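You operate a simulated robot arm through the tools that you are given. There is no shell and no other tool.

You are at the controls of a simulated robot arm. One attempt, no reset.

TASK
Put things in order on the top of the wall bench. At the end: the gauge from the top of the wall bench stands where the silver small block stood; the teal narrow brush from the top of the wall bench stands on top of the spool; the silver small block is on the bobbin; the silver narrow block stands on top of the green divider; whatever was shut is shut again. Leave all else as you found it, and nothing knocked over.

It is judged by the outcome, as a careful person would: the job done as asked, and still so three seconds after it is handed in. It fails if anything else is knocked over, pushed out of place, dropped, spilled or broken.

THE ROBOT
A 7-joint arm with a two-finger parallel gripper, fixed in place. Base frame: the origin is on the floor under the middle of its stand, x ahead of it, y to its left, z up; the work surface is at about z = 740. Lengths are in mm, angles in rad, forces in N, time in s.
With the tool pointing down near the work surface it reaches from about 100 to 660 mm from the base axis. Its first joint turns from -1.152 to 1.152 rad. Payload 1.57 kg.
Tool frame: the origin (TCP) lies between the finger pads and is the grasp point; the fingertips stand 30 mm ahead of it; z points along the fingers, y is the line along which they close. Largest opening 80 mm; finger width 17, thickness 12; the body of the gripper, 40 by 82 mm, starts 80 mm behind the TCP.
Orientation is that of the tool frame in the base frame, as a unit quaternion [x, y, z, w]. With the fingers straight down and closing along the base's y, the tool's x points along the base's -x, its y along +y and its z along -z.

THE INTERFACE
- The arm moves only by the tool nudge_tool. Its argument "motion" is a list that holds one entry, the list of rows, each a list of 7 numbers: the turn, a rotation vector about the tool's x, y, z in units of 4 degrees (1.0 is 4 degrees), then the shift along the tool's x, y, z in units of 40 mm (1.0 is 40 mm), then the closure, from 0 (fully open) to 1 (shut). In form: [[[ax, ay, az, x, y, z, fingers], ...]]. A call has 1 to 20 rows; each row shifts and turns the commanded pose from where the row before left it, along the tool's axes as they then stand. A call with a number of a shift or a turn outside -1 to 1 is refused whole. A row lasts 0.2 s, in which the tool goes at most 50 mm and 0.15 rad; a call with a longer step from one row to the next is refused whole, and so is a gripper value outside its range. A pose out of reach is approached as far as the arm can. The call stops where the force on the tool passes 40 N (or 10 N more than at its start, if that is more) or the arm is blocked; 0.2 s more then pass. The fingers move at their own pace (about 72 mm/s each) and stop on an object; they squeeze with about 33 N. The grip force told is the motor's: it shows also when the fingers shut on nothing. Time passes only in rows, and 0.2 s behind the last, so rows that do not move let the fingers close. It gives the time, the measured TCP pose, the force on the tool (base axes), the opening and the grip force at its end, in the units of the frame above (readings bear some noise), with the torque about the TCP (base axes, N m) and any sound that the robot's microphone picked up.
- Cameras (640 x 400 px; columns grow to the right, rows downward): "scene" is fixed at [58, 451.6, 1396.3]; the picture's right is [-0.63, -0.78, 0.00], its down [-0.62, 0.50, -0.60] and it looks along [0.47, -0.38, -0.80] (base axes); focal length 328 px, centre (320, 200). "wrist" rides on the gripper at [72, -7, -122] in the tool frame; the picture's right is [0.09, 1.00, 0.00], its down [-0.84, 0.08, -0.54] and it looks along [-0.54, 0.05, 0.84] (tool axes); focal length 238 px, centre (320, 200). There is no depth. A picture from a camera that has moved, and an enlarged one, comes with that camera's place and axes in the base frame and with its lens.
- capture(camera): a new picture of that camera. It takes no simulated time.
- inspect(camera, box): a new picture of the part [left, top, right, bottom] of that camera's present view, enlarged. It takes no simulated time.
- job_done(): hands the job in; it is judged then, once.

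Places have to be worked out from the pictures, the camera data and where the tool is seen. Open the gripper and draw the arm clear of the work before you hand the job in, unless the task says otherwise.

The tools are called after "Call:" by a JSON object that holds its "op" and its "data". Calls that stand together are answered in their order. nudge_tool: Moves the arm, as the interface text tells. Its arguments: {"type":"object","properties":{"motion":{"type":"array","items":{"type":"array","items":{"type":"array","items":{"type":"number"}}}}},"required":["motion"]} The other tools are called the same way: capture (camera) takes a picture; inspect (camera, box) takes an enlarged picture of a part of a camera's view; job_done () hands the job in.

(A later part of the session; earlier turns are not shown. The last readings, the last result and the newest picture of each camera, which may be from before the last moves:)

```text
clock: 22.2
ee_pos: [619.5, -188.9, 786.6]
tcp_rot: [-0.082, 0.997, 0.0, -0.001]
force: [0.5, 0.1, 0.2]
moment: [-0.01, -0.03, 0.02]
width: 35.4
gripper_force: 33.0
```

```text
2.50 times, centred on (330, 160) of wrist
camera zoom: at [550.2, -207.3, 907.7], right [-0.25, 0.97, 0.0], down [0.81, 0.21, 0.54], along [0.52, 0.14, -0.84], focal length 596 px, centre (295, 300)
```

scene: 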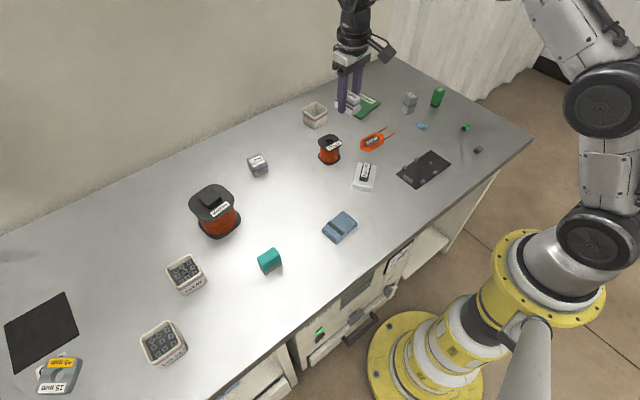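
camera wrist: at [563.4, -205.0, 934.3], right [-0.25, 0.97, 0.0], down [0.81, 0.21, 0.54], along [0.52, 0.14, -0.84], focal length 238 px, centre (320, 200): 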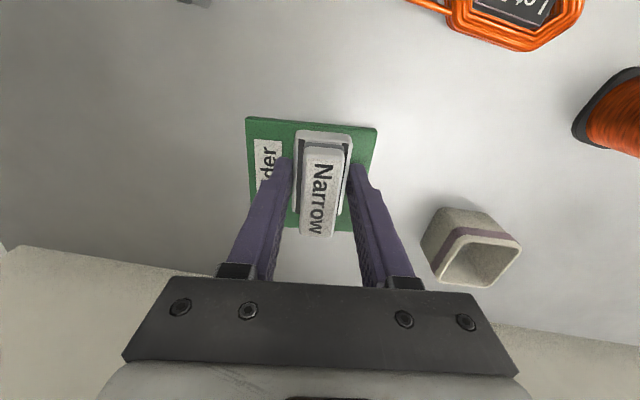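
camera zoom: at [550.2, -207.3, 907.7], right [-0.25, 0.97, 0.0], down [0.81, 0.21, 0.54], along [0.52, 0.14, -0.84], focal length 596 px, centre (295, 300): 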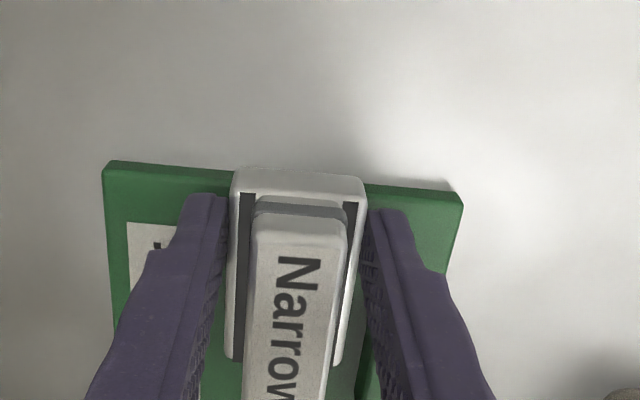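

Regripped. I lift 5 mm, move about 9.6 mm outward and 2 mm away from the tab, and lower back by the same 5 mm.

Call:
{"op": "nudge_tool", "data": {"motion": [[[0, 0, 0, 0, 0, -0.125, 1], [0, 0, 0, 0, 0, 0, 1], [0, 0, 0, -0.12, -0.025, 0, 1], [0, 0, 0, -0.12, -0.025, 0, 1], [0, 0, 0, 0, 0, 0, 1], [0, 0, 0, 0, 0, 0.11, 1], [0, 0, 0, 0, 0, 0, 1]]]}}

Call:
{"op": "inspect", "data": {"camera": "wrist", "box": [230, 80, 430, 240]}}

Call:
{"op": "inspect", "data": {"camera": "scene", "box": [310, 60, 430, 140]}}

```text
clock: 23.8
ee_pos: [629.2, -188.9, 787.3]
tcp_rot: [-0.082, 0.997, 0.001, 0.0]
force: [0.5, -0.8, -2.5]
moment: [0.04, 0.04, 0.0]
width: 35.1
gripper_force: 32.9
```

```text
2.50 times, centred on (330, 160) of wrist
camera zoom: at [560.3, -207.8, 908.7], right [-0.25, 0.97, 0.0], down [0.81, 0.21, 0.54], along [0.52, 0.14, -0.84], focal length 596 px, centre (295, 300)
```

zoom: 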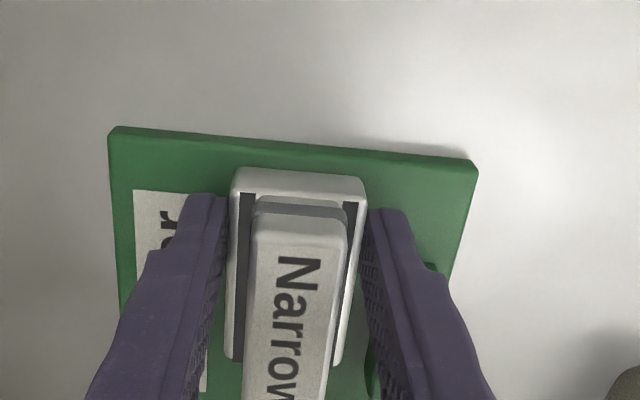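

```text
5.00 times, centred on (370, 100) of scene
camera zoom: at [58.1, 451.6, 1396.3], right [-0.63, -0.78, 0.0], down [-0.62, 0.5, -0.6], along [0.47, -0.38, -0.8], focal length 1640 px, centre (70, 700)
```

zoom: 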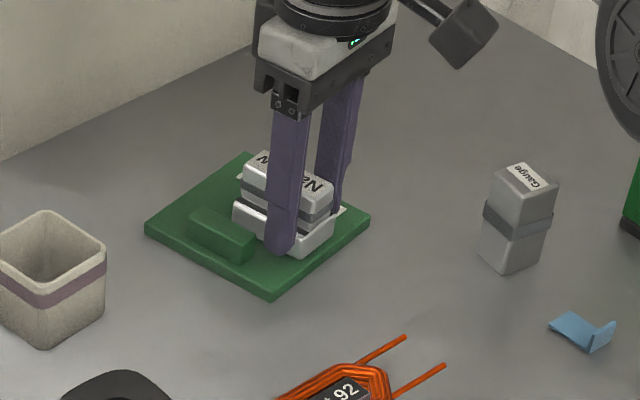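

The block now sits well inside the plate and clear of the tab, about 1 mm above it. I lower the last bit in small steps.

Call:
{"op": "nudge_tool", "data": {"motion": [[[0, 0, 0, 0, 0, 0.03, 1], [0, 0, 0, 0, 0, 0, 1]]]}}

```text
clock: 24.4
ee_pos: [630.0, -191.2, 785.4]
tcp_rot: [-0.082, 0.997, 0.001, 0.0]
force: [-0.1, -0.6, -1.8]
moment: [-0.02, -0.01, 0.04]
width: 35.4
gripper_force: 33.0
```

Call:
{"op": "nudge_tool", "data": {"motion": [[[0, 0, 0, 0, 0, 0.02, 1], [0, 0, 0, 0, 0, 0, 1]]]}}

```text
clock: 25.0
ee_pos: [630.5, -190.8, 786.0]
tcp_rot: [-0.082, 0.997, 0.0, 0.001]
force: [-1.4, 1.0, 2.3]
moment: [0.01, 0.07, 0.0]
width: 35.5
gripper_force: 32.8
```

The block rests on the plate. I open part way (to about 52 mm) and check that it stands by itself and where the tips are.

Call:
{"op": "nudge_tool", "data": {"motion": [[[0, 0, 0, 0, 0, 0, 0.35], [0, 0, 0, 0, 0, 0, 0.35], [0, 0, 0, 0, 0, 0, 0.35]]]}}

Call:
{"op": "inspect", "data": {"camera": "wrist", "box": [230, 80, 430, 240]}}

Call:
{"op": "inspect", "data": {"camera": "scene", "box": [310, 60, 430, 140]}}

```text
clock: 25.8
ee_pos: [629.4, -190.0, 786.0]
tcp_rot: [-0.082, 0.997, 0.0, 0.0]
force: [0.0, 0.2, 0.7]
moment: [-0.01, -0.01, 0.03]
width: 52.0
gripper_force: 0.0
```

```text
2.50 times, centred on (330, 160) of wrist
camera zoom: at [560.3, -207.9, 907.0], right [-0.25, 0.97, 0.0], down [0.81, 0.21, 0.54], along [0.52, 0.14, -0.84], focal length 596 px, centre (295, 300)
```

zoom: 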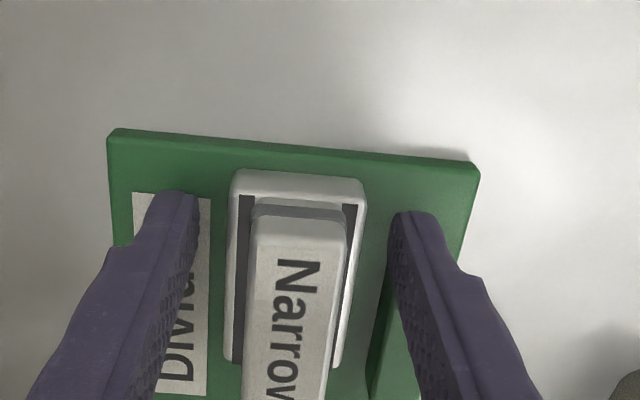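

```text
5.00 times, centred on (370, 100) of scene
camera zoom: at [58.0, 451.6, 1396.3], right [-0.63, -0.78, 0.0], down [-0.62, 0.5, -0.6], along [0.47, -0.38, -0.8], focal length 1640 px, centre (70, 700)
```

zoom: 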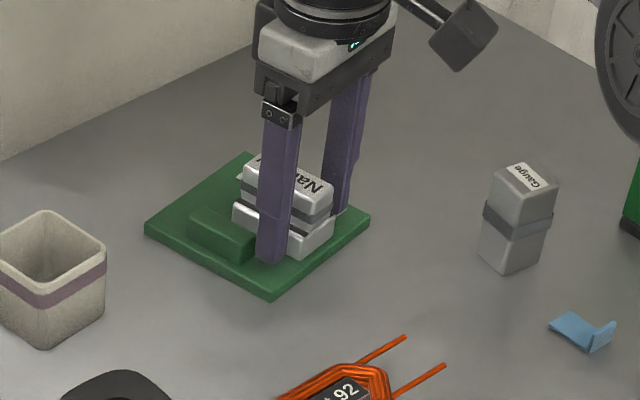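

Narrow stands on the divider. To undo the plate's shift I press the open fingertips lightly on it, well clear of block and tab, and will draw it back by about (+2.5, −4.8) mm.

Call:
{"op": "nudge_tool", "data": {"motion": [[[0, 0, 0, 0, 0, 0.13, 0.35], [0, 0, 0, 0, 0, 0, 0.35]]]}}

Call:
{"op": "nudge_tool", "data": {"motion": [[[0, 0, 0, 0, 0, 0.03, 0.35], [0, 0, 0, 0, 0, 0, 0.35]]]}}

```text
clock: 26.4
ee_pos: [630.1, -190.4, 779.9]
tcp_rot: [-0.082, 0.997, 0.0, 0.0]
force: [-0.3, 0.1, -0.1]
moment: [0.04, 0.02, -0.02]
width: 52.3
gripper_force: 0.1
```

```text
clock: 27.0
ee_pos: [630.1, -189.7, 779.4]
tcp_rot: [-0.081, 0.997, -0.001, 0.002]
force: [-1.5, -0.9, 5.4]
moment: [0.1, 0.11, 0.05]
width: 52.1
gripper_force: 0.1
```

Call:
{"op": "nudge_tool", "data": {"motion": [[[0, 0, 0, 0, 0, 0.015, 0.35], [0, 0, 0, -0.005, -0.07, 0, 0.35], [0, 0, 0, -0.005, -0.07, 0, 0.35], [0, 0, 0, 0, 0, 0, 0.35]]]}}

Call:
{"op": "inspect", "data": {"camera": "scene", "box": [310, 60, 430, 140]}}

```text
clock: 28.0
ee_pos: [632.3, -195.3, 780.1]
tcp_rot: [-0.082, 0.997, 0.0, 0.002]
force: [2.2, 5.1, 12.8]
moment: [0.29, -0.02, -0.01]
width: 51.8
gripper_force: 0.0
```

```text
5.00 times, centred on (370, 100) of scene
camera zoom: at [57.8, 451.8, 1396.2], right [-0.63, -0.78, 0.0], down [-0.62, 0.5, -0.6], along [0.47, -0.38, -0.8], focal length 1640 px, centre (70, 700)
```

zoom: 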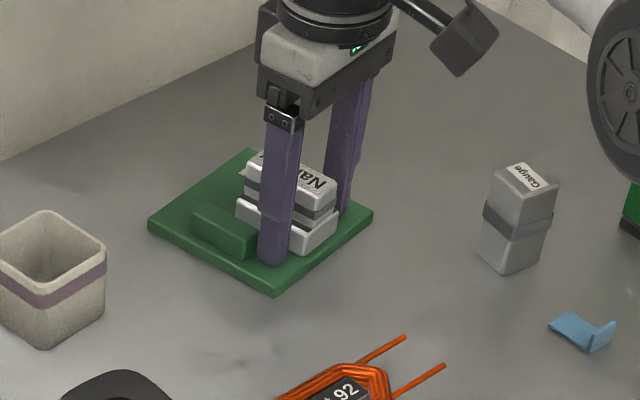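

The plate's corners are back where they were in the first pictures. I lift the tool straight up, clear of the block, and then check.

Call:
{"op": "nudge_tool", "data": {"motion": [[[0, 0, 0, 0, 0, -0.2, 0.35], [0, 0, 0, 0, 0, -0.8, 0.35], [0, 0, 0, 0, 0, -1, 0.35], [0, 0, 0, 0, 0, -1, 0.3], [0, 0, 0, 0, 0, 0, 0]]]}}

Call:
{"op": "inspect", "data": {"camera": "scene", "box": [310, 60, 430, 140]}}

Call:
{"op": "capture", "data": {"camera": "wrist"}}

```text
clock: 29.2
ee_pos: [624.3, -193.5, 898.8]
tcp_rot: [-0.083, 0.997, 0.0, 0.0]
force: [0.0, 0.5, -0.2]
moment: [-0.01, -0.01, -0.02]
width: 80.1
gripper_force: 0.2
out of reach, approached as far as the arm can: row 4
```

```text
5.00 times, centred on (370, 100) of scene
camera zoom: at [58.0, 451.6, 1396.3], right [-0.63, -0.78, 0.0], down [-0.62, 0.5, -0.6], along [0.47, -0.38, -0.8], focal length 1640 px, centre (70, 700)
```

zoom: 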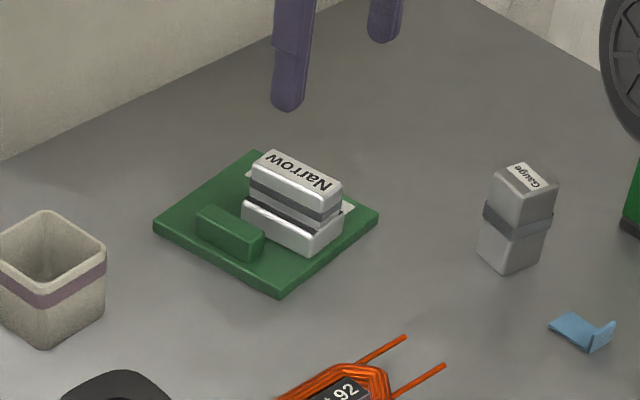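

```text
taken
camera wrist: at [554.5, -211.4, 1020.1], right [-0.25, 0.97, 0.0], down [0.81, 0.21, 0.54], along [0.52, 0.14, -0.84], focal length 238 px, centre (320, 200)
```

wrist: 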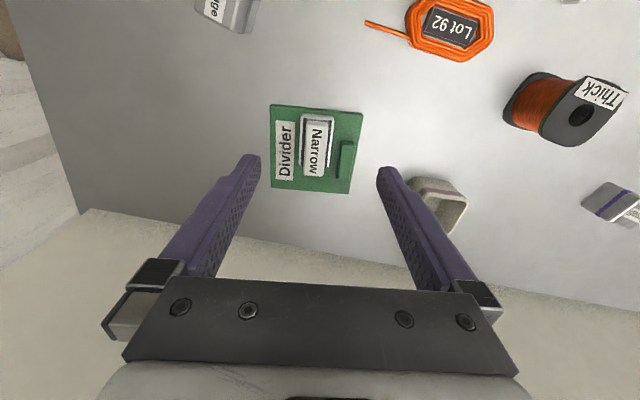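

Narrow stands squarely on the divider and the divider is within about 3 mm of its original place. Next is Small: I turn to its yaw (about −6°) and move near it at height.

Call:
{"op": "nudge_tool", "data": {"motion": [[[0, 0, 0.96, 0, 0, 0, 0], [0, 0, 0.96, 0, 0, 0, 0], [0, 0, 0.96, 0, 0, 0, 0], [0, 0, 0.96, 0, 0, 0, 0], [0, 0, 0, 0.16, 0.984, 0, 0], [0, 0, 0, 0.16, 0.984, 0, 0], [0, 0, 0, 0.16, 0.984, 0, 0], [0, 0, 0, 0.16, 0.984, 0, 0], [0, 0, 0, 0.16, 0.984, 0, 0], [0, 0, 0, 0.16, 0.984, 0, 0], [0, 0, 0, 0.16, 0.984, 0, 0], [0, 0, 0, 0.16, 0.984, 0, 0], [0, 0, 0, 0.16, 0.984, 0, 0], [0, 0, 0, 0.16, 0.984, 0, 0], [0, 0, 0, 0, 0, 0, 0]]]}}

Call:
{"op": "capture", "data": {"camera": "wrist"}}

Call:
{"op": "capture", "data": {"camera": "scene"}}

```text
clock: 32.4
ee_pos: [624.3, 200.1, 900.5]
tcp_rot: [0.052, 0.999, 0.0, 0.001]
force: [0.3, 0.3, 0.0]
moment: [0.01, -0.03, 0.01]
width: 80.2
gripper_force: 0.1
out of reach, approached as far as the arm can: row 6, 7, 8, 10, 14
```

```text
taken
camera wrist: at [551.5, 201.2, 1023.1], right [0.01, 1.0, 0.0], down [0.84, -0.01, 0.54], along [0.54, -0.01, -0.84], focal length 238 px, centre (320, 200)
```

wrist: 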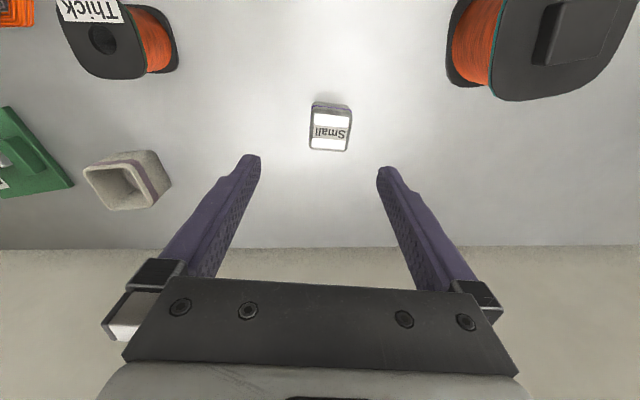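

```text
taken
```

scene: 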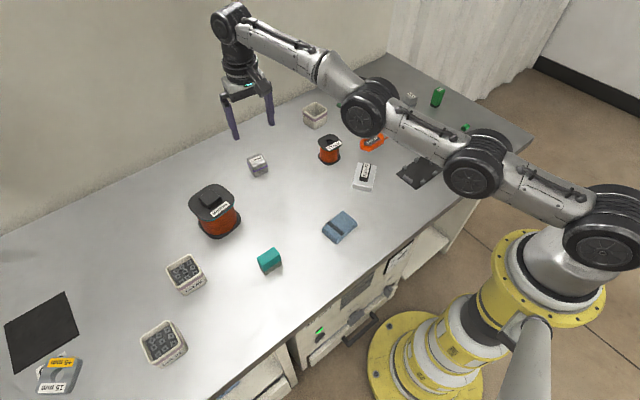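

Call:
{"op": "inspect", "data": {"camera": "wrist", "box": [280, 80, 380, 170]}}

```text
4.44 times, centred on (330, 125) of wrist
camera zoom: at [551.5, 201.2, 1023.1], right [0.01, 1.0, 0.0], down [0.84, -0.01, 0.54], along [0.54, -0.01, -0.84], focal length 1059 px, centre (276, 533)
```

zoom: 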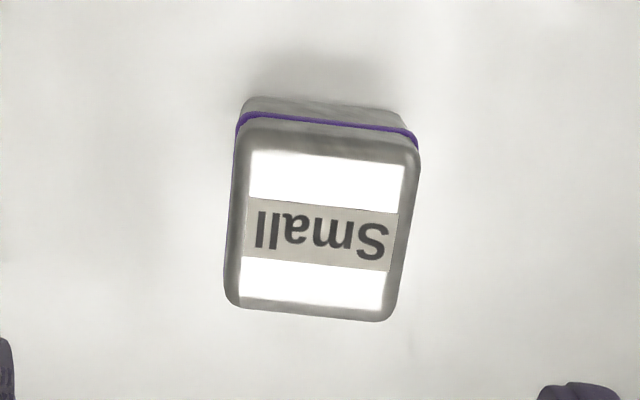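

Small's top centre is at tool (0, +9), which puts it at about (625, 209), 39 mm square and aligned within 1°. I grip 5 mm inward of centre for reach: shift over, then descend in two stages.

Call:
{"op": "nudge_tool", "data": {"motion": [[[0, 0, 0, 0.125, 0.2325, 0, 0], [0, 0, 0, 0, 0, 0.8, 0], [0, 0, 0, 0, 0, 0.8, 0], [0, 0, 0, 0, 0, 0, 0]]]}}

Call:
{"op": "inspect", "data": {"camera": "wrist", "box": [230, 80, 430, 240]}}

```text
clock: 33.4
ee_pos: [618.5, 208.8, 836.0]
tcp_rot: [0.052, 0.999, -0.001, -0.001]
force: [0.2, 0.5, -0.7]
moment: [-0.01, 0.03, 0.01]
width: 80.2
gripper_force: 0.3
```

```text
2.50 times, centred on (330, 160) of wrist
camera zoom: at [546.0, 210.0, 959.1], right [0.01, 1.0, 0.0], down [0.84, -0.01, 0.54], along [0.54, -0.01, -0.84], focal length 596 px, centre (295, 300)
```

zoom: 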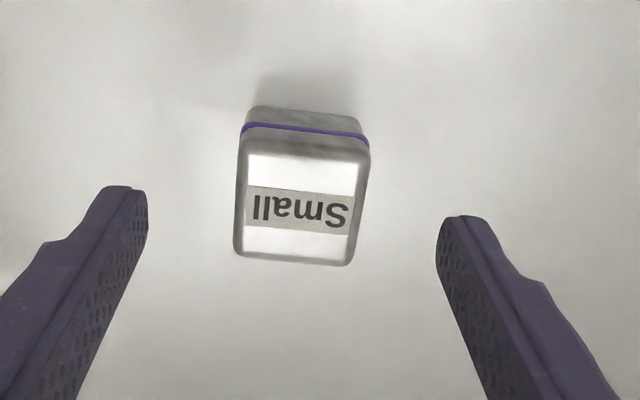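

The block is centred between the fingers to about 1 mm. I descend to z≈773 and close.

Call:
{"op": "nudge_tool", "data": {"motion": [[[0, 0, 0, 0.03, 0.02, 0.79, 0], [0, 0, 0, 0, 0, 0.79, 0], [0, 0, 0, 0, 0, 0, 0], [0, 0, 0, 0, 0, 0, 1], [0, 0, 0, 0, 0, 0, 1], [0, 0, 0, 0, 0, 0, 1], [0, 0, 0, 0, 0, 0, 1]]]}}

Call:
{"op": "inspect", "data": {"camera": "wrist", "box": [230, 80, 430, 240]}}

```text
clock: 35.0
ee_pos: [614.8, 212.1, 774.5]
tcp_rot: [0.053, 0.999, 0.0, 0.0]
force: [0.4, -0.5, -0.4]
moment: [-0.01, -0.07, -0.02]
width: 41.9
gripper_force: 33.6
```

```text
2.50 times, centred on (330, 160) of wrist
camera zoom: at [543.0, 212.5, 896.2], right [0.01, 1.0, 0.0], down [0.84, -0.01, 0.54], along [0.54, -0.01, -0.84], focal length 596 px, centre (295, 300)
```

zoom: 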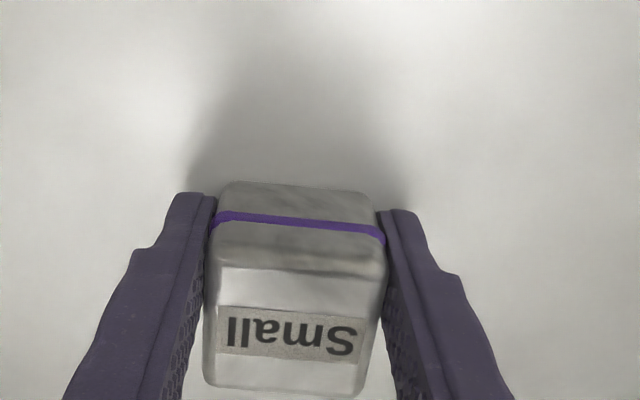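

Gripped at 41.9 mm; the block's centre is about 10.7 mm outward of the TCP. I lift it, carry it over the bobbin (Thick, at about (545, 30)) with that offset allowed for, and check before lowering.

Call:
{"op": "nudge_tool", "data": {"motion": [[[0, 0, 0, 0, 0, -0.7, 1], [0, 0, 0, 0, 0, -0.7, 1], [0, 0, 0, 0, 0, -0.7, 1], [0, 0, 0, 0.3065, -0.944, 0, 1], [0, 0, 0, 0.3065, -0.944, 0, 1], [0, 0, 0, 0.3065, -0.944, 0, 1], [0, 0, 0, 0.3065, -0.944, 0, 1], [0, 0, 0, 0.3065, -0.944, 0, 1], [0, 0, 0, 0, 0, 0, 1], [0, 0, 0, 0, 0, 0, 1]]]}}

Call:
{"op": "capture", "data": {"camera": "wrist"}}

Call:
{"op": "inspect", "data": {"camera": "scene", "box": [280, 90, 400, 190]}}

```text
clock: 37.2
ee_pos: [642.8, 49.5, 869.7]
tcp_rot: [0.051, 0.999, 0.0, -0.002]
force: [0.1, -0.1, -2.7]
moment: [0.0, 0.03, -0.01]
width: 41.7
gripper_force: 32.9
out of reach, approached as far as the arm can: row 4, 5, 6, 7, 8
```

```text
taken
camera wrist: at [570.7, 49.3, 992.2], right [0.01, 1.0, 0.0], down [0.84, -0.01, 0.54], along [0.54, -0.01, -0.84], focal length 238 px, centre (320, 200)
```

wrist: 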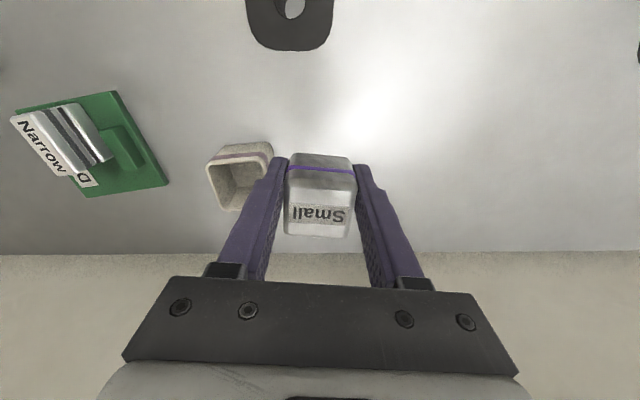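

```text
4.00 times, centred on (340, 140) of scene
camera zoom: at [58.1, 451.6, 1396.3], right [-0.63, -0.78, 0.0], down [-0.62, 0.5, -0.6], along [0.47, -0.38, -0.8], focal length 1312 px, centre (240, 440)
```

zoom: 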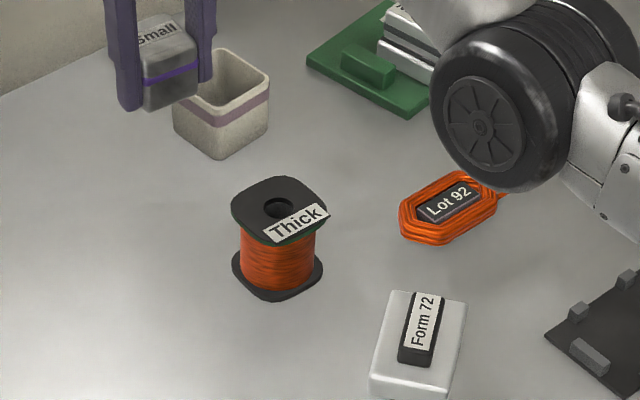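

The arm stopped at (643, 50), well short of the intended spot, with several rows "out of reach". I look at the whole scene to understand the arm's posture before moving again.

Call:
{"op": "capture", "data": {"camera": "scene"}}

```text
taken
```

scene: 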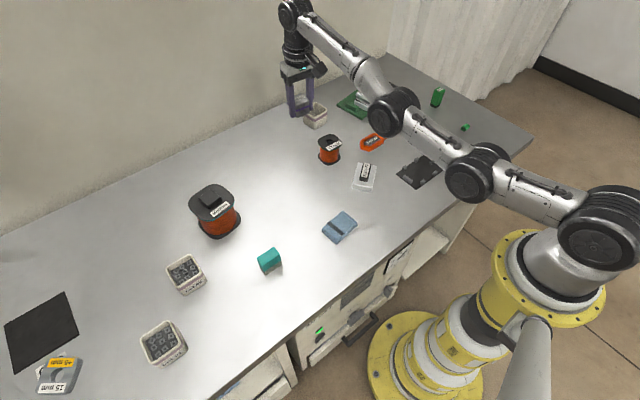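

The arm is stretched to its limit, and it slid along the reach boundary instead of retracting. I command a pure inward move in small rows to bend the elbow again; the held block's bottom is at about z=836, above everything here.

Call:
{"op": "nudge_tool", "data": {"motion": [[[0, 0, 0, 0.25, 0, 0, 1], [0, 0, 0, 0.25, 0, 0, 1], [0, 0, 0, 0.25, 0, 0, 1], [0, 0, 0, 0, 0, 0, 1]]]}}

```text
clock: 38.2
ee_pos: [640.2, 51.1, 872.2]
tcp_rot: [0.053, 0.999, 0.0, -0.001]
force: [-0.7, 0.3, -3.2]
moment: [-0.01, 0.02, 0.04]
width: 41.5
gripper_force: 33.0
out of reach, approached as far as the arm can: row 1, 2, 3
```

Call:
{"op": "inspect", "data": {"camera": "scene", "box": [260, 0, 640, 300]}}

```text
1.33 times, centred on (450, 150) of scene
camera zoom: at [58.1, 451.6, 1396.3], right [-0.63, -0.78, 0.0], down [-0.62, 0.5, -0.6], along [0.47, -0.38, -0.8], focal length 437 px, centre (147, 267)
```

zoom: 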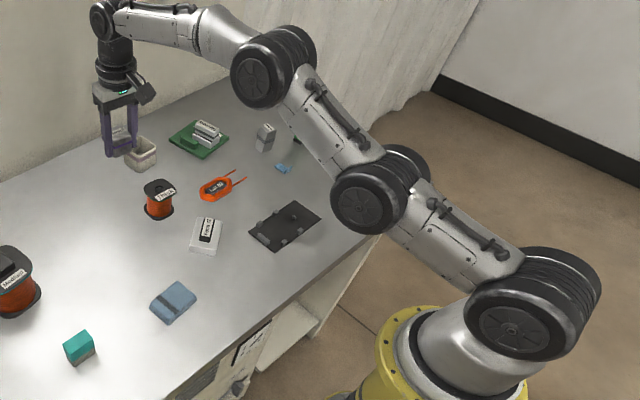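

Inward steps of 10 mm hardly moved it: the elbow is caught in an S-shaped, nearly straight posture. I try larger inward steps combined with a little upward motion, still well clear of everything.

Call:
{"op": "nudge_tool", "data": {"motion": [[[0, 0, 0, 0.8, 0, -0.5, 1], [0, 0, 0, 0.8, 0, -0.5, 1], [0, 0, 0, 0, 0, 0, 1]]]}}

```text
clock: 39.0
ee_pos: [576.2, 59.2, 910.6]
tcp_rot: [0.052, 0.999, -0.001, 0.0]
force: [0.4, 0.3, -3.4]
moment: [-0.01, 0.05, 0.0]
width: 41.6
gripper_force: 33.4
```

That freed the arm: now at (576, 59, 911). I continue to above the bobbin, block centre over (545, 30), and check the alignment.

Call:
{"op": "nudge_tool", "data": {"motion": [[[0, 0, 0, 0.4825, -0.41, 0.5, 1], [0, 0, 0, 0.4825, -0.41, 0.5, 1], [0, 0, 0, 0, 0, 0, 1], [0, 0, 0, 0, 0, 0, 1]]]}}

Call:
{"op": "capture", "data": {"camera": "wrist"}}

Call:
{"op": "inspect", "data": {"camera": "scene", "box": [270, 90, 390, 190]}}

```text
clock: 40.0
ee_pos: [534.1, 27.9, 869.9]
tcp_rot: [0.052, 0.999, 0.0, 0.0]
force: [-0.2, 0.1, -2.2]
moment: [-0.02, 0.04, 0.03]
width: 42.1
gripper_force: 32.6
```

```text
taken
camera wrist: at [462.2, 29.8, 992.0], right [0.01, 1.0, 0.0], down [0.84, -0.01, 0.54], along [0.54, -0.01, -0.84], focal length 238 px, centre (320, 200)
```

wrist: 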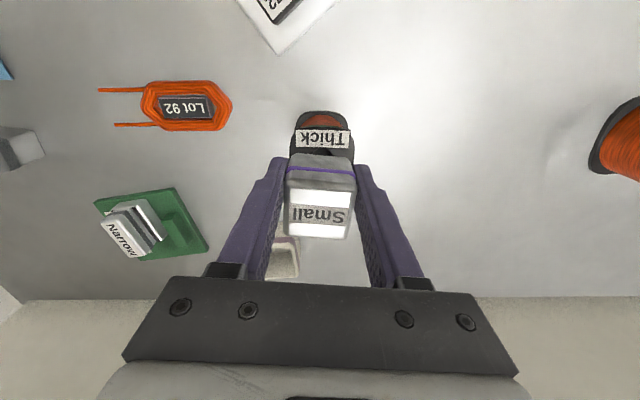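

```text
4.00 times, centred on (330, 140) of scene
camera zoom: at [58.1, 451.6, 1396.3], right [-0.63, -0.78, 0.0], down [-0.62, 0.5, -0.6], along [0.47, -0.38, -0.8], focal length 1312 px, centre (280, 440)
```

zoom: 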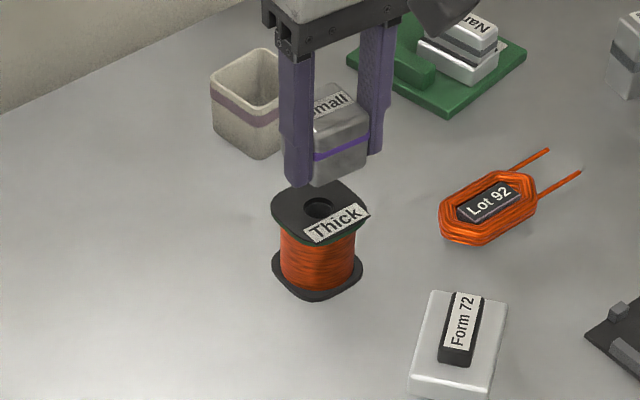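

Call:
{"op": "inspect", "data": {"camera": "wrist", "box": [260, 90, 380, 190]}}

```text
4.00 times, centred on (320, 140) of wrist
camera zoom: at [462.2, 29.8, 992.0], right [0.01, 1.0, 0.0], down [0.84, -0.01, 0.54], along [0.54, -0.01, -0.84], focal length 953 px, centre (320, 440)
```

zoom: 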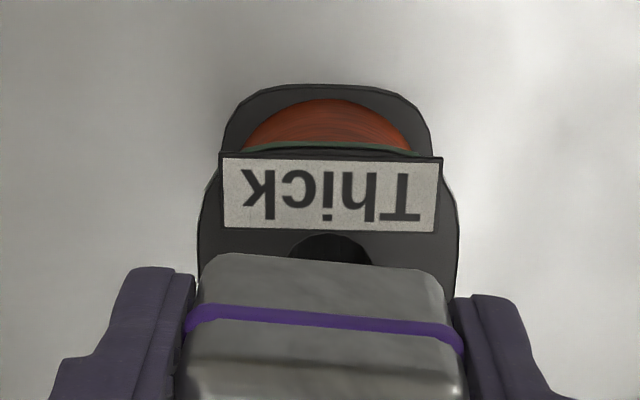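

The bobbin's centre is at tool (−10, +1.4) and the block's centre at about (−11, 0), so I shift 1.4 mm and lower to just above the flange.

Call:
{"op": "nudge_tool", "data": {"motion": [[[0, 0, 0, 0, 0.035, 0.4, 1], [0, 0, 0, 0, 0, 0.4, 1], [0, 0, 0, 0, 0, 0, 1]]]}}

Call:
{"op": "nudge_tool", "data": {"motion": [[[0, 0, 0, 0, 0, 0.05, 1], [0, 0, 0, 0, 0, 0, 1]]]}}

Call:
{"op": "inspect", "data": {"camera": "scene", "box": [270, 90, 390, 190]}}

```text
clock: 40.8
ee_pos: [534.2, 32.0, 839.0]
tcp_rot: [0.052, 0.999, -0.001, 0.0]
force: [0.4, 0.9, -1.9]
moment: [-0.05, 0.05, -0.01]
width: 41.9
gripper_force: 33.0
```

```text
clock: 41.4
ee_pos: [534.8, 30.2, 838.0]
tcp_rot: [0.052, 0.999, 0.0, 0.0]
force: [-0.4, 0.1, -1.9]
moment: [0.01, 0.03, 0.0]
width: 41.5
gripper_force: 33.4
```

```text
4.00 times, centred on (330, 140) of scene
camera zoom: at [58.1, 451.6, 1396.3], right [-0.63, -0.78, 0.0], down [-0.62, 0.5, -0.6], along [0.47, -0.38, -0.8], focal length 1312 px, centre (280, 440)
```

zoom: 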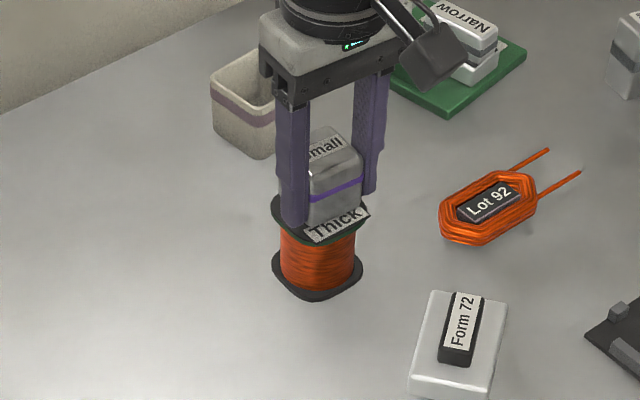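

Still hanging free, with a couple of millimetres to go. I step down in small increments.

Call:
{"op": "nudge_tool", "data": {"motion": [[[0, 0, 0, 0, 0, 0.06, 1], [0, 0, 0, 0, 0, 0, 1]]]}}

```text
clock: 42.0
ee_pos: [534.6, 30.7, 834.3]
tcp_rot: [0.052, 0.999, 0.0, 0.0]
force: [0.0, 0.9, -2.9]
moment: [-0.02, 0.03, 0.01]
width: 42.0
gripper_force: 33.3
```

Call:
{"op": "nudge_tool", "data": {"motion": [[[0, 0, 0, 0, 0, 0.03, 1], [0, 0, 0, 0, 0, 0, 1]]]}}

```text
clock: 42.6
ee_pos: [535.2, 31.2, 833.5]
tcp_rot: [0.053, 0.999, 0.0, 0.0]
force: [0.0, 0.9, -3.7]
moment: [-0.02, 0.01, -0.02]
width: 41.9
gripper_force: 33.5
```

Call:
{"op": "nudge_tool", "data": {"motion": [[[0, 0, 0, 0, 0, 0.025, 1], [0, 0, 0, 0, 0, 0, 1]]]}}

```text
clock: 43.2
ee_pos: [534.5, 30.1, 833.0]
tcp_rot: [0.052, 0.999, 0.0, 0.001]
force: [1.4, 0.0, -2.4]
moment: [-0.04, 0.05, 0.0]
width: 41.8
gripper_force: 32.6
```

Call:
{"op": "nudge_tool", "data": {"motion": [[[0, 0, 0, 0, 0, 0.025, 1], [0, 0, 0, 0, 0, 0, 1]]]}}

```text
clock: 43.8
ee_pos: [535.3, 30.7, 833.0]
tcp_rot: [0.052, 0.999, -0.001, 0.001]
force: [-0.6, 0.1, 0.7]
moment: [-0.02, -0.06, -0.03]
width: 41.8
gripper_force: 32.4
```

The weight is now carried by the bobbin. I open the fingers part way and check that the block stands.

Call:
{"op": "nudge_tool", "data": {"motion": [[[0, 0, 0, 0, 0, 0, 0.3], [0, 0, 0, 0, 0, 0, 0.3], [0, 0, 0, 0, 0, 0, 0.3]]]}}

Call:
{"op": "inspect", "data": {"camera": "scene", "box": [270, 90, 390, 190]}}

Call:
{"op": "inspect", "data": {"camera": "wrist", "box": [230, 80, 430, 240]}}

```text
clock: 44.6
ee_pos: [535.8, 31.3, 831.3]
tcp_rot: [0.052, 0.999, 0.001, -0.001]
force: [0.1, 0.3, -0.5]
moment: [0.0, -0.02, 0.01]
width: 56.1
gripper_force: 0.1
```

```text
4.00 times, centred on (330, 140) of scene
camera zoom: at [58.0, 451.6, 1396.3], right [-0.63, -0.78, 0.0], down [-0.62, 0.5, -0.6], along [0.47, -0.38, -0.8], focal length 1312 px, centre (280, 440)
```

zoom: 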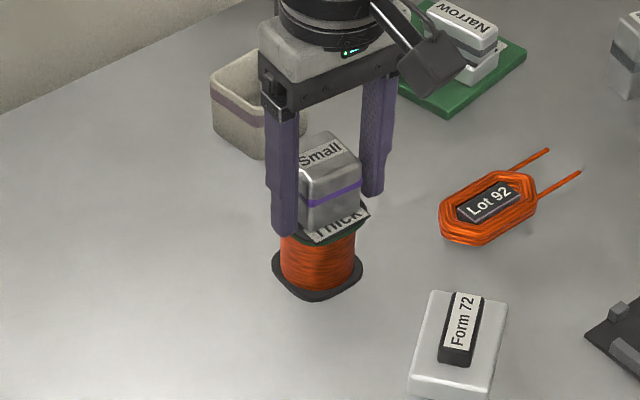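

```text
2.50 times, centred on (330, 160) of wrist
camera zoom: at [463.3, 32.0, 953.7], right [0.01, 1.0, 0.0], down [0.84, -0.01, 0.54], along [0.54, -0.01, -0.84], focal length 596 px, centre (295, 300)
```

zoom: 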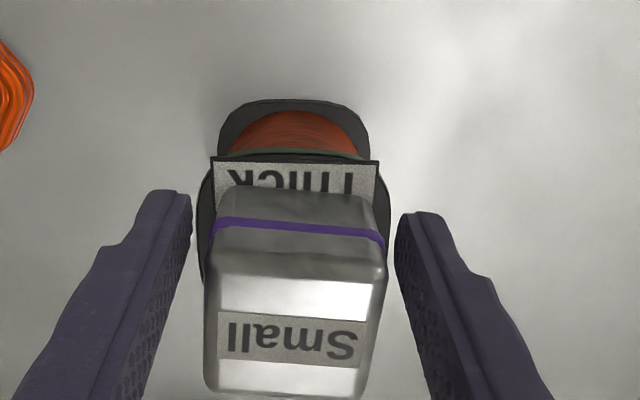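

Small stands on the bobbin, well centred, and the bobbin hasn't moved. I lift straight up with the fingers open and then head for the gauge.

Call:
{"op": "nudge_tool", "data": {"motion": [[[0, 0, 0, 0, 0, -0.5, 0.3], [0, 0, 0, 0, 0, -1, 0.1], [0, 0, 0, 0, 0, -0.9, 0], [0, 0, 0, 0, 0, 0, 0]]]}}

Call:
{"op": "capture", "data": {"camera": "scene"}}

```text
clock: 45.6
ee_pos: [535.1, 31.2, 927.6]
tcp_rot: [0.052, 0.999, 0.0, 0.0]
force: [-0.4, 0.3, 0.0]
moment: [-0.01, -0.01, -0.01]
width: 80.2
gripper_force: 0.0
```

```text
taken
```

scene: 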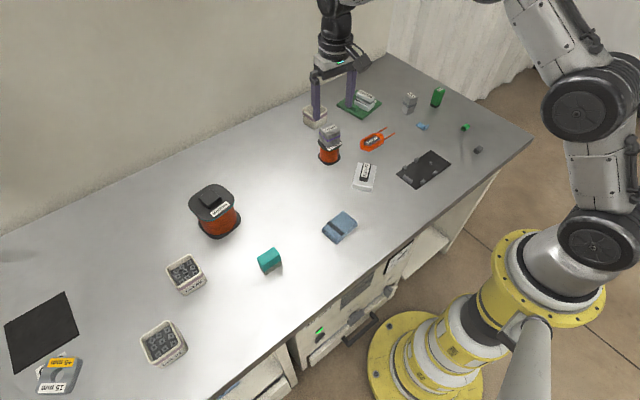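

Next is the gauge, at about (544, −297) with yaw about −12°. I turn and move near it at height.

Call:
{"op": "nudge_tool", "data": {"motion": [[[0, 0, 0.75, 0, 0, 0, 0], [0, 0, 0.75, 0, 0, 0, 0], [0, 0, 0, -0.1625, -0.99, 0, 0], [0, 0, 0, -0.1625, -0.99, 0, 0], [0, 0, 0, -0.1625, -0.99, 0, 0], [0, 0, 0, -0.1625, -0.99, 0, 0], [0, 0, 0, -0.1625, -0.99, 0, 0], [0, 0, 0, -0.1625, -0.99, 0, 0], [0, 0, 0, -0.1625, -0.99, 0, 0], [0, 0, 0, -0.1625, -0.99, 0, 0], [0, 0, 0, 0, 0, 0, 0]]]}}

Call:
{"op": "capture", "data": {"camera": "wrist"}}

```text
clock: 48.0
ee_pos: [520.7, -291.6, 926.2]
tcp_rot: [0.104, 0.995, 0.0, 0.0]
force: [0.0, -0.7, 0.2]
moment: [0.02, 0.02, 0.02]
width: 80.1
gripper_force: 0.1
```

```text
taken
camera wrist: at [448.5, -284.2, 1048.1], right [0.12, 0.99, 0.0], down [0.83, -0.1, 0.54], along [0.54, -0.06, -0.84], focal length 238 px, centre (320, 200)
```

wrist: 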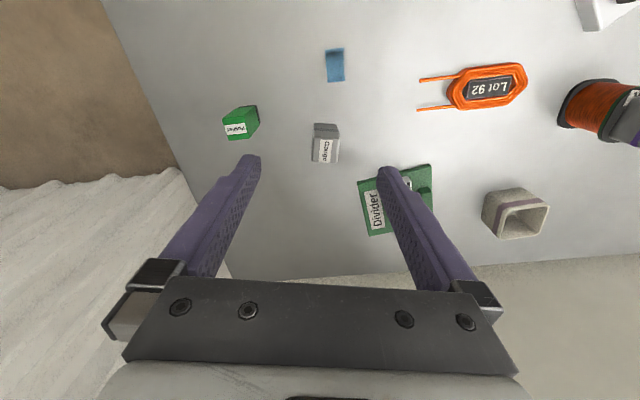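

Call:
{"op": "inspect", "data": {"camera": "wrist", "box": [280, 100, 370, 180]}}

Call:
{"op": "inspect", "data": {"camera": "scene", "box": [380, 70, 480, 170]}}

```text
5.00 times, centred on (325, 140) of wrist
camera zoom: at [448.5, -284.2, 1048.1], right [0.12, 0.99, 0.0], down [0.83, -0.1, 0.54], along [0.54, -0.06, -0.84], focal length 1192 px, centre (295, 500)
```

zoom: 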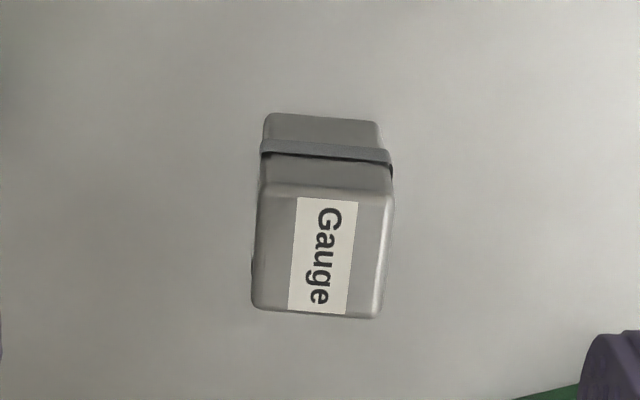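

```text
4.00 times, centred on (430, 120) of scene
camera zoom: at [58.1, 451.6, 1396.3], right [-0.63, -0.78, 0.0], down [-0.62, 0.5, -0.6], along [0.47, -0.38, -0.8], focal length 1312 px, centre (-120, 520)
```

zoom: 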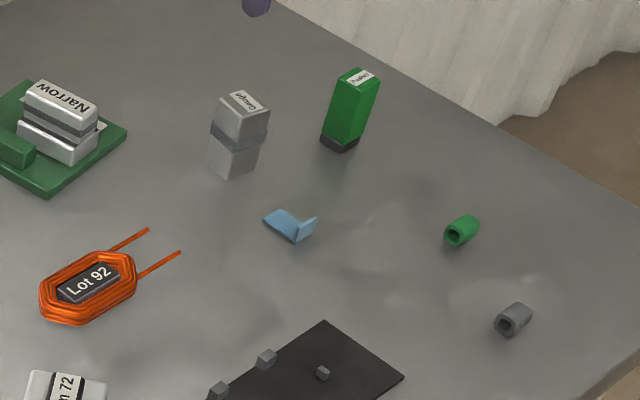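

The gauge is at tool (−25, +8), i.e. about (546, −289). It is 28 mm square and about 56 mm tall, and well aligned. I shift over it, gripping 5 mm inward of its centre for later reach, and descend part way to check.

Call:
{"op": "nudge_tool", "data": {"motion": [[[0, 0, 0, -0.49, 0.19, 0, 0], [0, 0, 0, 0, 0, 0.95, 0], [0, 0, 0, 0, 0, 0.95, 0], [0, 0, 0, 0, 0, 0, 0]]]}}

Call:
{"op": "inspect", "data": {"camera": "wrist", "box": [230, 80, 430, 240]}}

```text
clock: 49.0
ee_pos: [542.0, -287.4, 850.5]
tcp_rot: [0.105, 0.994, 0.0, 0.0]
force: [-0.4, 0.7, -1.5]
moment: [-0.01, -0.02, 0.01]
width: 80.2
gripper_force: 0.1
```

```text
2.50 times, centred on (330, 160) of wrist
camera zoom: at [470.3, -279.0, 972.5], right [0.12, 0.99, 0.0], down [0.83, -0.1, 0.54], along [0.54, -0.06, -0.84], focal length 596 px, centre (295, 300)
```

zoom: 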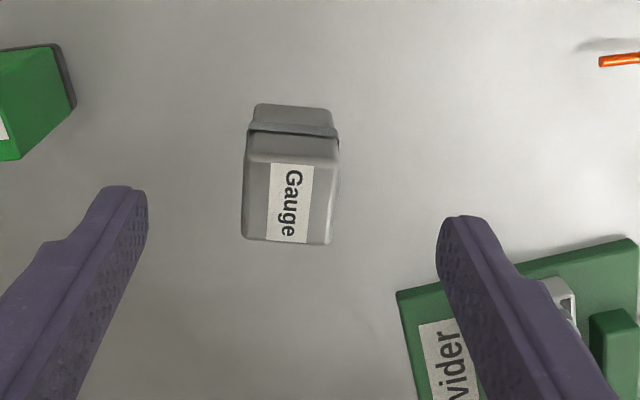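

The gauge is centred to within 2 mm. I correct that, descend to z≈775 and close on it.

Call:
{"op": "nudge_tool", "data": {"motion": [[[0, 0, 0, 0, -0.05, 0.9, 0], [0, 0, 0, 0, 0, 0.95, 0], [0, 0, 0, 0, 0, 0, 0], [0, 0, 0, 0, 0, 0, 1], [0, 0, 0, 0, 0, 0, 1], [0, 0, 0, 0, 0, 0, 1], [0, 0, 0, 0, 0, 0, 1], [0, 0, 0, 0, 0, 0, 1]]]}}

Call:
{"op": "inspect", "data": {"camera": "wrist", "box": [230, 80, 430, 240]}}

```text
clock: 50.8
ee_pos: [541.4, -290.1, 779.2]
tcp_rot: [0.105, 0.995, 0.0, -0.001]
force: [0.5, 0.3, -0.2]
moment: [-0.03, -0.05, -0.02]
width: 30.0
gripper_force: 33.1
```

```text
2.50 times, centred on (330, 160) of wrist
camera zoom: at [469.5, -280.6, 900.7], right [0.12, 0.99, 0.0], down [0.83, -0.1, 0.54], along [0.54, -0.06, -0.84], focal length 596 px, centre (295, 300)
```

zoom: 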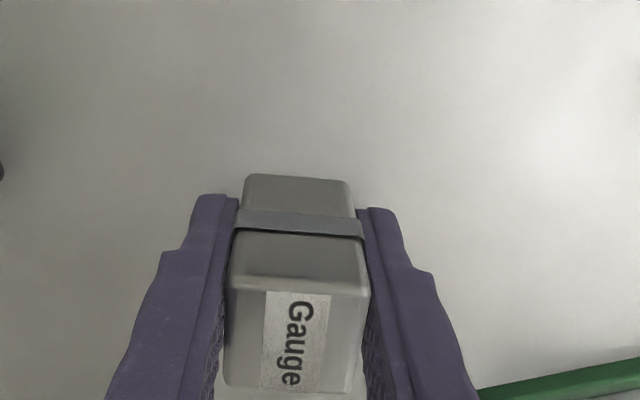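

The gauge is held (30 mm), its centre about 5 mm outward of the TCP. I lift it to z≈905 so that it clears everything, including the stack on the bobbin (top ≈840), and carry it across at a safe radius.

Call:
{"op": "nudge_tool", "data": {"motion": [[[0, 0, 0, 0, 0, -0.8, 1], [0, 0, -0.75, 0, 0, -0.8, 1], [0, 0, -0.75, 0, 0, -0.8, 1], [0, 0, 0, 0, 0, -0.8, 1], [0, 0, 0, 0.063, 0.941, 0, 1], [0, 0, 0, 0.063, 0.941, 0, 1], [0, 0, 0, 0.063, 0.941, 0, 1], [0, 0, 0, 0.063, 0.941, 0, 1], [0, 0, 0, 0.063, 0.941, 0, 1], [0, 0, 0, 0.063, 0.941, 0, 1], [0, 0, 0, 0.063, 0.941, 0, 1], [0, 0, 0, 0.063, 0.941, 0, 1], [0, 0, 0, 0.063, 0.941, 0, 1], [0, 0, 0, 0.063, 0.941, 0, 1], [0, 0, 0, 0.063, 0.941, 0, 1], [0, 0, 0, 0.063, 0.941, 0, 1], [0, 0, 0, 0.063, 0.941, 0, 1], [0, 0, 0, 0, 0, 0, 1]]]}}

Call:
{"op": "capture", "data": {"camera": "scene"}}

```text
clock: 54.6
ee_pos: [560.9, 199.9, 907.0]
tcp_rot: [0.052, 0.999, -0.001, 0.0]
force: [-0.3, -1.2, -2.9]
moment: [0.01, 0.0, 0.02]
width: 29.8
gripper_force: 32.6
```

```text
taken
```

scene: 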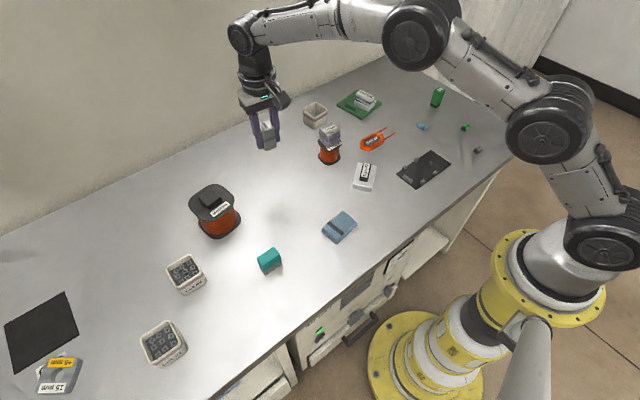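

Nothing is disturbed. Now I go outward and down toward the spot where Small stood, TCP target about (620.4, 210.5), stopping at z≈845 to check.

Call:
{"op": "nudge_tool", "data": {"motion": [[[0, 0, 0, -0.726, 0.21, 0.775, 1], [0, 0, 0, -0.726, 0.21, 0.775, 1], [0, 0, 0, 0, 0, 0, 1], [0, 0, 0, 0, 0, 0, 1]]]}}

```text
clock: 55.6
ee_pos: [618.6, 210.6, 845.2]
tcp_rot: [0.053, 0.999, 0.0, 0.0]
force: [-0.7, 0.2, -1.8]
moment: [-0.01, -0.03, 0.0]
width: 29.5
gripper_force: 33.1
```

Call:
{"op": "nudge_tool", "data": {"motion": [[[0, 0, 0, -0.03, 0, 0.75, 1], [0, 0, 0, 0, 0, 0.75, 1], [0, 0, 0, 0, 0, 0, 1], [0, 0, 0, 0, 0, 0, 1]]]}}

Call:
{"op": "capture", "data": {"camera": "wrist"}}

Call:
{"op": "inspect", "data": {"camera": "scene", "box": [210, 110, 310, 210]}}

```text
clock: 56.6
ee_pos: [619.1, 211.3, 785.2]
tcp_rot: [0.053, 0.999, 0.0, 0.001]
force: [0.1, 0.1, -2.6]
moment: [0.01, -0.01, 0.01]
width: 29.8
gripper_force: 33.0
```

```text
taken
camera wrist: at [547.1, 212.0, 906.6], right [0.01, 1.0, 0.0], down [0.84, -0.01, 0.54], along [0.54, -0.01, -0.84], focal length 238 px, centre (320, 200)
```

wrist: 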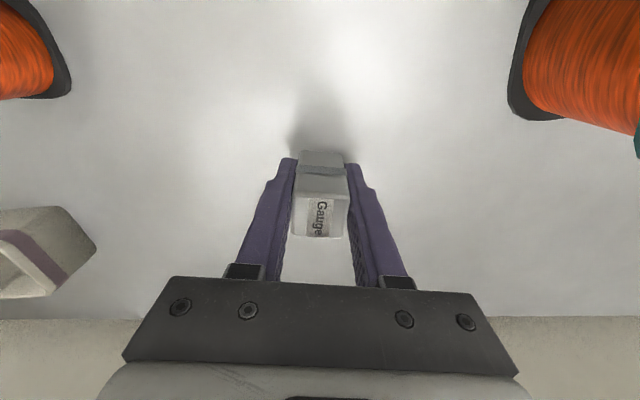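

```text
4.00 times, centred on (260, 160) of scene
camera zoom: at [58.1, 451.6, 1396.3], right [-0.63, -0.78, 0.0], down [-0.62, 0.5, -0.6], along [0.47, -0.38, -0.8], focal length 1312 px, centre (560, 360)
```

zoom: 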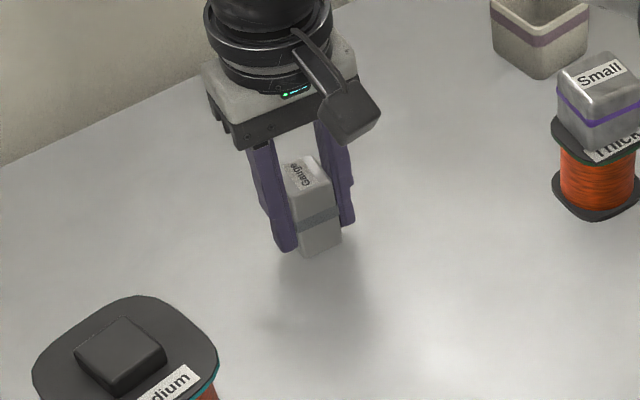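

The gauge hovers over Small's former spot, its centre at about (624, 211). I lower it in small steps until the table takes the weight.

Call:
{"op": "nudge_tool", "data": {"motion": [[[0, 0, 0, -0.02, -0.01, 0.1, 1], [0, 0, 0, 0, 0, 0, 1]]]}}

Call:
{"op": "nudge_tool", "data": {"motion": [[[0, 0, 0, 0, 0, 0.025, 1], [0, 0, 0, 0, 0, 0, 1]]]}}

```text
clock: 57.2
ee_pos: [620.0, 209.7, 781.2]
tcp_rot: [0.052, 0.999, 0.0, -0.001]
force: [-0.6, -0.7, -1.8]
moment: [0.0, 0.04, 0.0]
width: 30.0
gripper_force: 32.7
```

```text
clock: 57.8
ee_pos: [620.6, 211.2, 779.1]
tcp_rot: [0.052, 0.999, 0.0, 0.0]
force: [-0.9, 0.5, -2.0]
moment: [-0.01, 0.02, 0.03]
width: 29.7
gripper_force: 33.3
```

Call:
{"op": "nudge_tool", "data": {"motion": [[[0, 0, 0, 0, 0, 0.025, 1], [0, 0, 0, 0, 0, 0, 1]]]}}

```text
clock: 58.4
ee_pos: [620.8, 211.3, 778.5]
tcp_rot: [0.052, 0.999, 0.0, 0.0]
force: [0.0, 0.3, 0.3]
moment: [-0.03, 0.01, -0.01]
width: 29.8
gripper_force: 33.6
```

The force has gone from −2 to about 0, so the gauge is down. I open the fingers and check that it stands.

Call:
{"op": "nudge_tool", "data": {"motion": [[[0, 0, 0, 0, 0, 0, 0.4], [0, 0, 0, 0, 0, 0, 0.4], [0, 0, 0, 0, 0, 0, 0.4]]]}}

Call:
{"op": "inspect", "data": {"camera": "wrist", "box": [230, 80, 430, 240]}}

Call:
{"op": "inspect", "data": {"camera": "scene", "box": [180, 110, 340, 210]}}

```text
clock: 59.2
ee_pos: [620.5, 211.1, 778.0]
tcp_rot: [0.052, 0.999, 0.001, -0.001]
force: [-0.4, 0.4, 0.7]
moment: [-0.02, 0.03, 0.01]
width: 47.7
gripper_force: 0.0
```

```text
2.50 times, centred on (330, 160) of wrist
camera zoom: at [548.5, 212.3, 900.3], right [0.01, 1.0, 0.0], down [0.84, -0.01, 0.54], along [0.54, -0.01, -0.84], focal length 596 px, centre (295, 300)
```

zoom: 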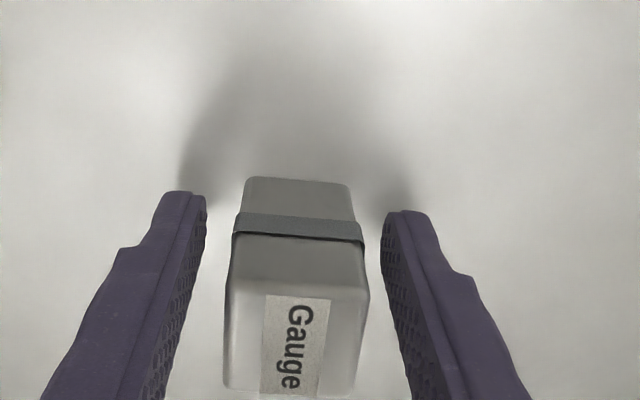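

```text
4.00 times, centred on (260, 160) of scene
camera zoom: at [58.0, 451.6, 1396.3], right [-0.63, -0.78, 0.0], down [-0.62, 0.5, -0.6], along [0.47, -0.38, -0.8], focal length 1312 px, centre (560, 360)
```

zoom: 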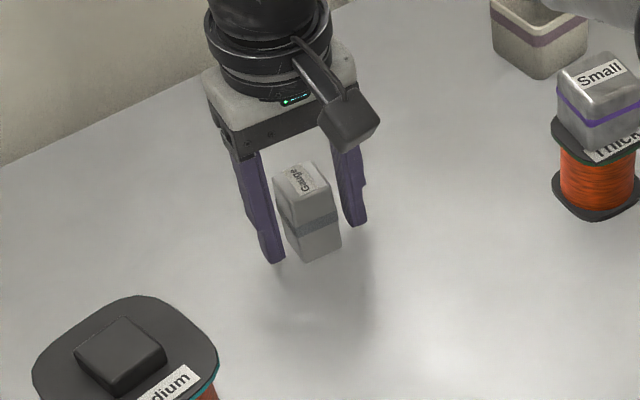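

The gauge stands at about (625, 211), just where Small stood. I lift straight up until the tips clear it, then go up and inward, away from the reach limit.

Call:
{"op": "nudge_tool", "data": {"motion": [[[0, 0, 0, 0, 0, -0.5, 0.2], [0, 0, 0, 0, 0, -0.75, 0], [0, 0, 0, 0, 0, -0.5, 0], [0, 0, 0, 0.5, 0, -0.7, 0], [0, 0, 0, 0.8, 0, -0.5, 0], [0, 0, 0, 0.8, 0, -0.5, 0], [0, 0, 0, 0, 0, 0, 0]]]}}

Call:
{"op": "capture", "data": {"camera": "scene"}}

Call:
{"op": "capture", "data": {"camera": "wrist"}}

```text
clock: 60.8
ee_pos: [536.1, 220.8, 917.2]
tcp_rot: [0.052, 0.999, 0.0, -0.001]
force: [-0.2, 0.0, 0.2]
moment: [0.0, -0.01, -0.01]
width: 79.8
gripper_force: 0.1
```

```text
taken
```

scene: 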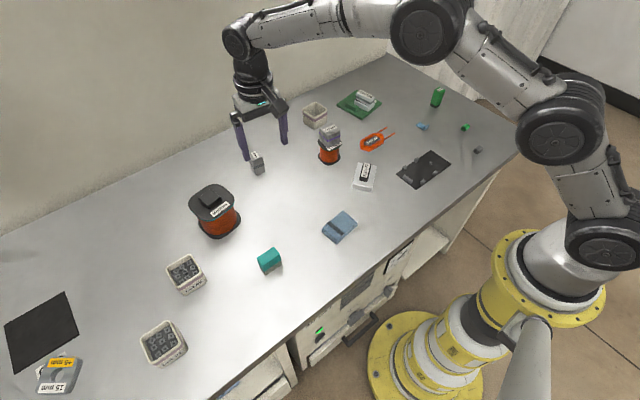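

```text
taken
camera wrist: at [464.9, 221.8, 1038.6], right [0.01, 1.0, 0.0], down [0.84, -0.01, 0.54], along [0.54, -0.01, -0.84], focal length 238 px, centre (320, 200)
```

wrist: 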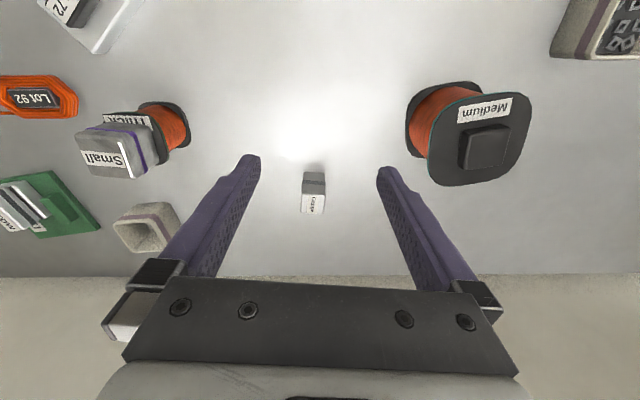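

The gauge stands where Small was. From here I can measure the Medium spool's boss well, so I enlarge it.

Call:
{"op": "inspect", "data": {"camera": "wrist", "box": [395, 70, 545, 195]}}

```text
3.20 times, centred on (470, 132) of wrist
camera zoom: at [464.9, 221.8, 1038.6], right [0.01, 1.0, 0.0], down [0.84, -0.01, 0.54], along [0.54, -0.01, -0.84], focal length 763 px, centre (-160, 416)
```

zoom: 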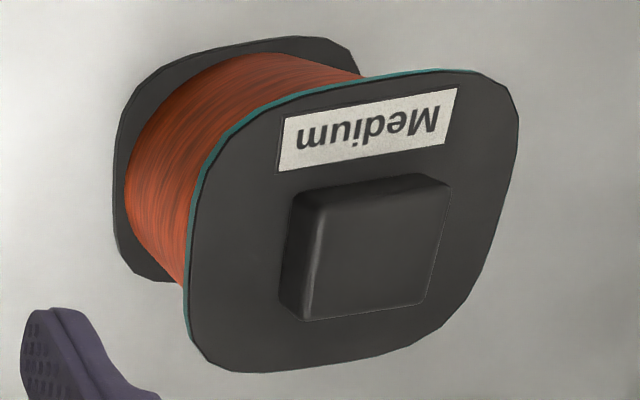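

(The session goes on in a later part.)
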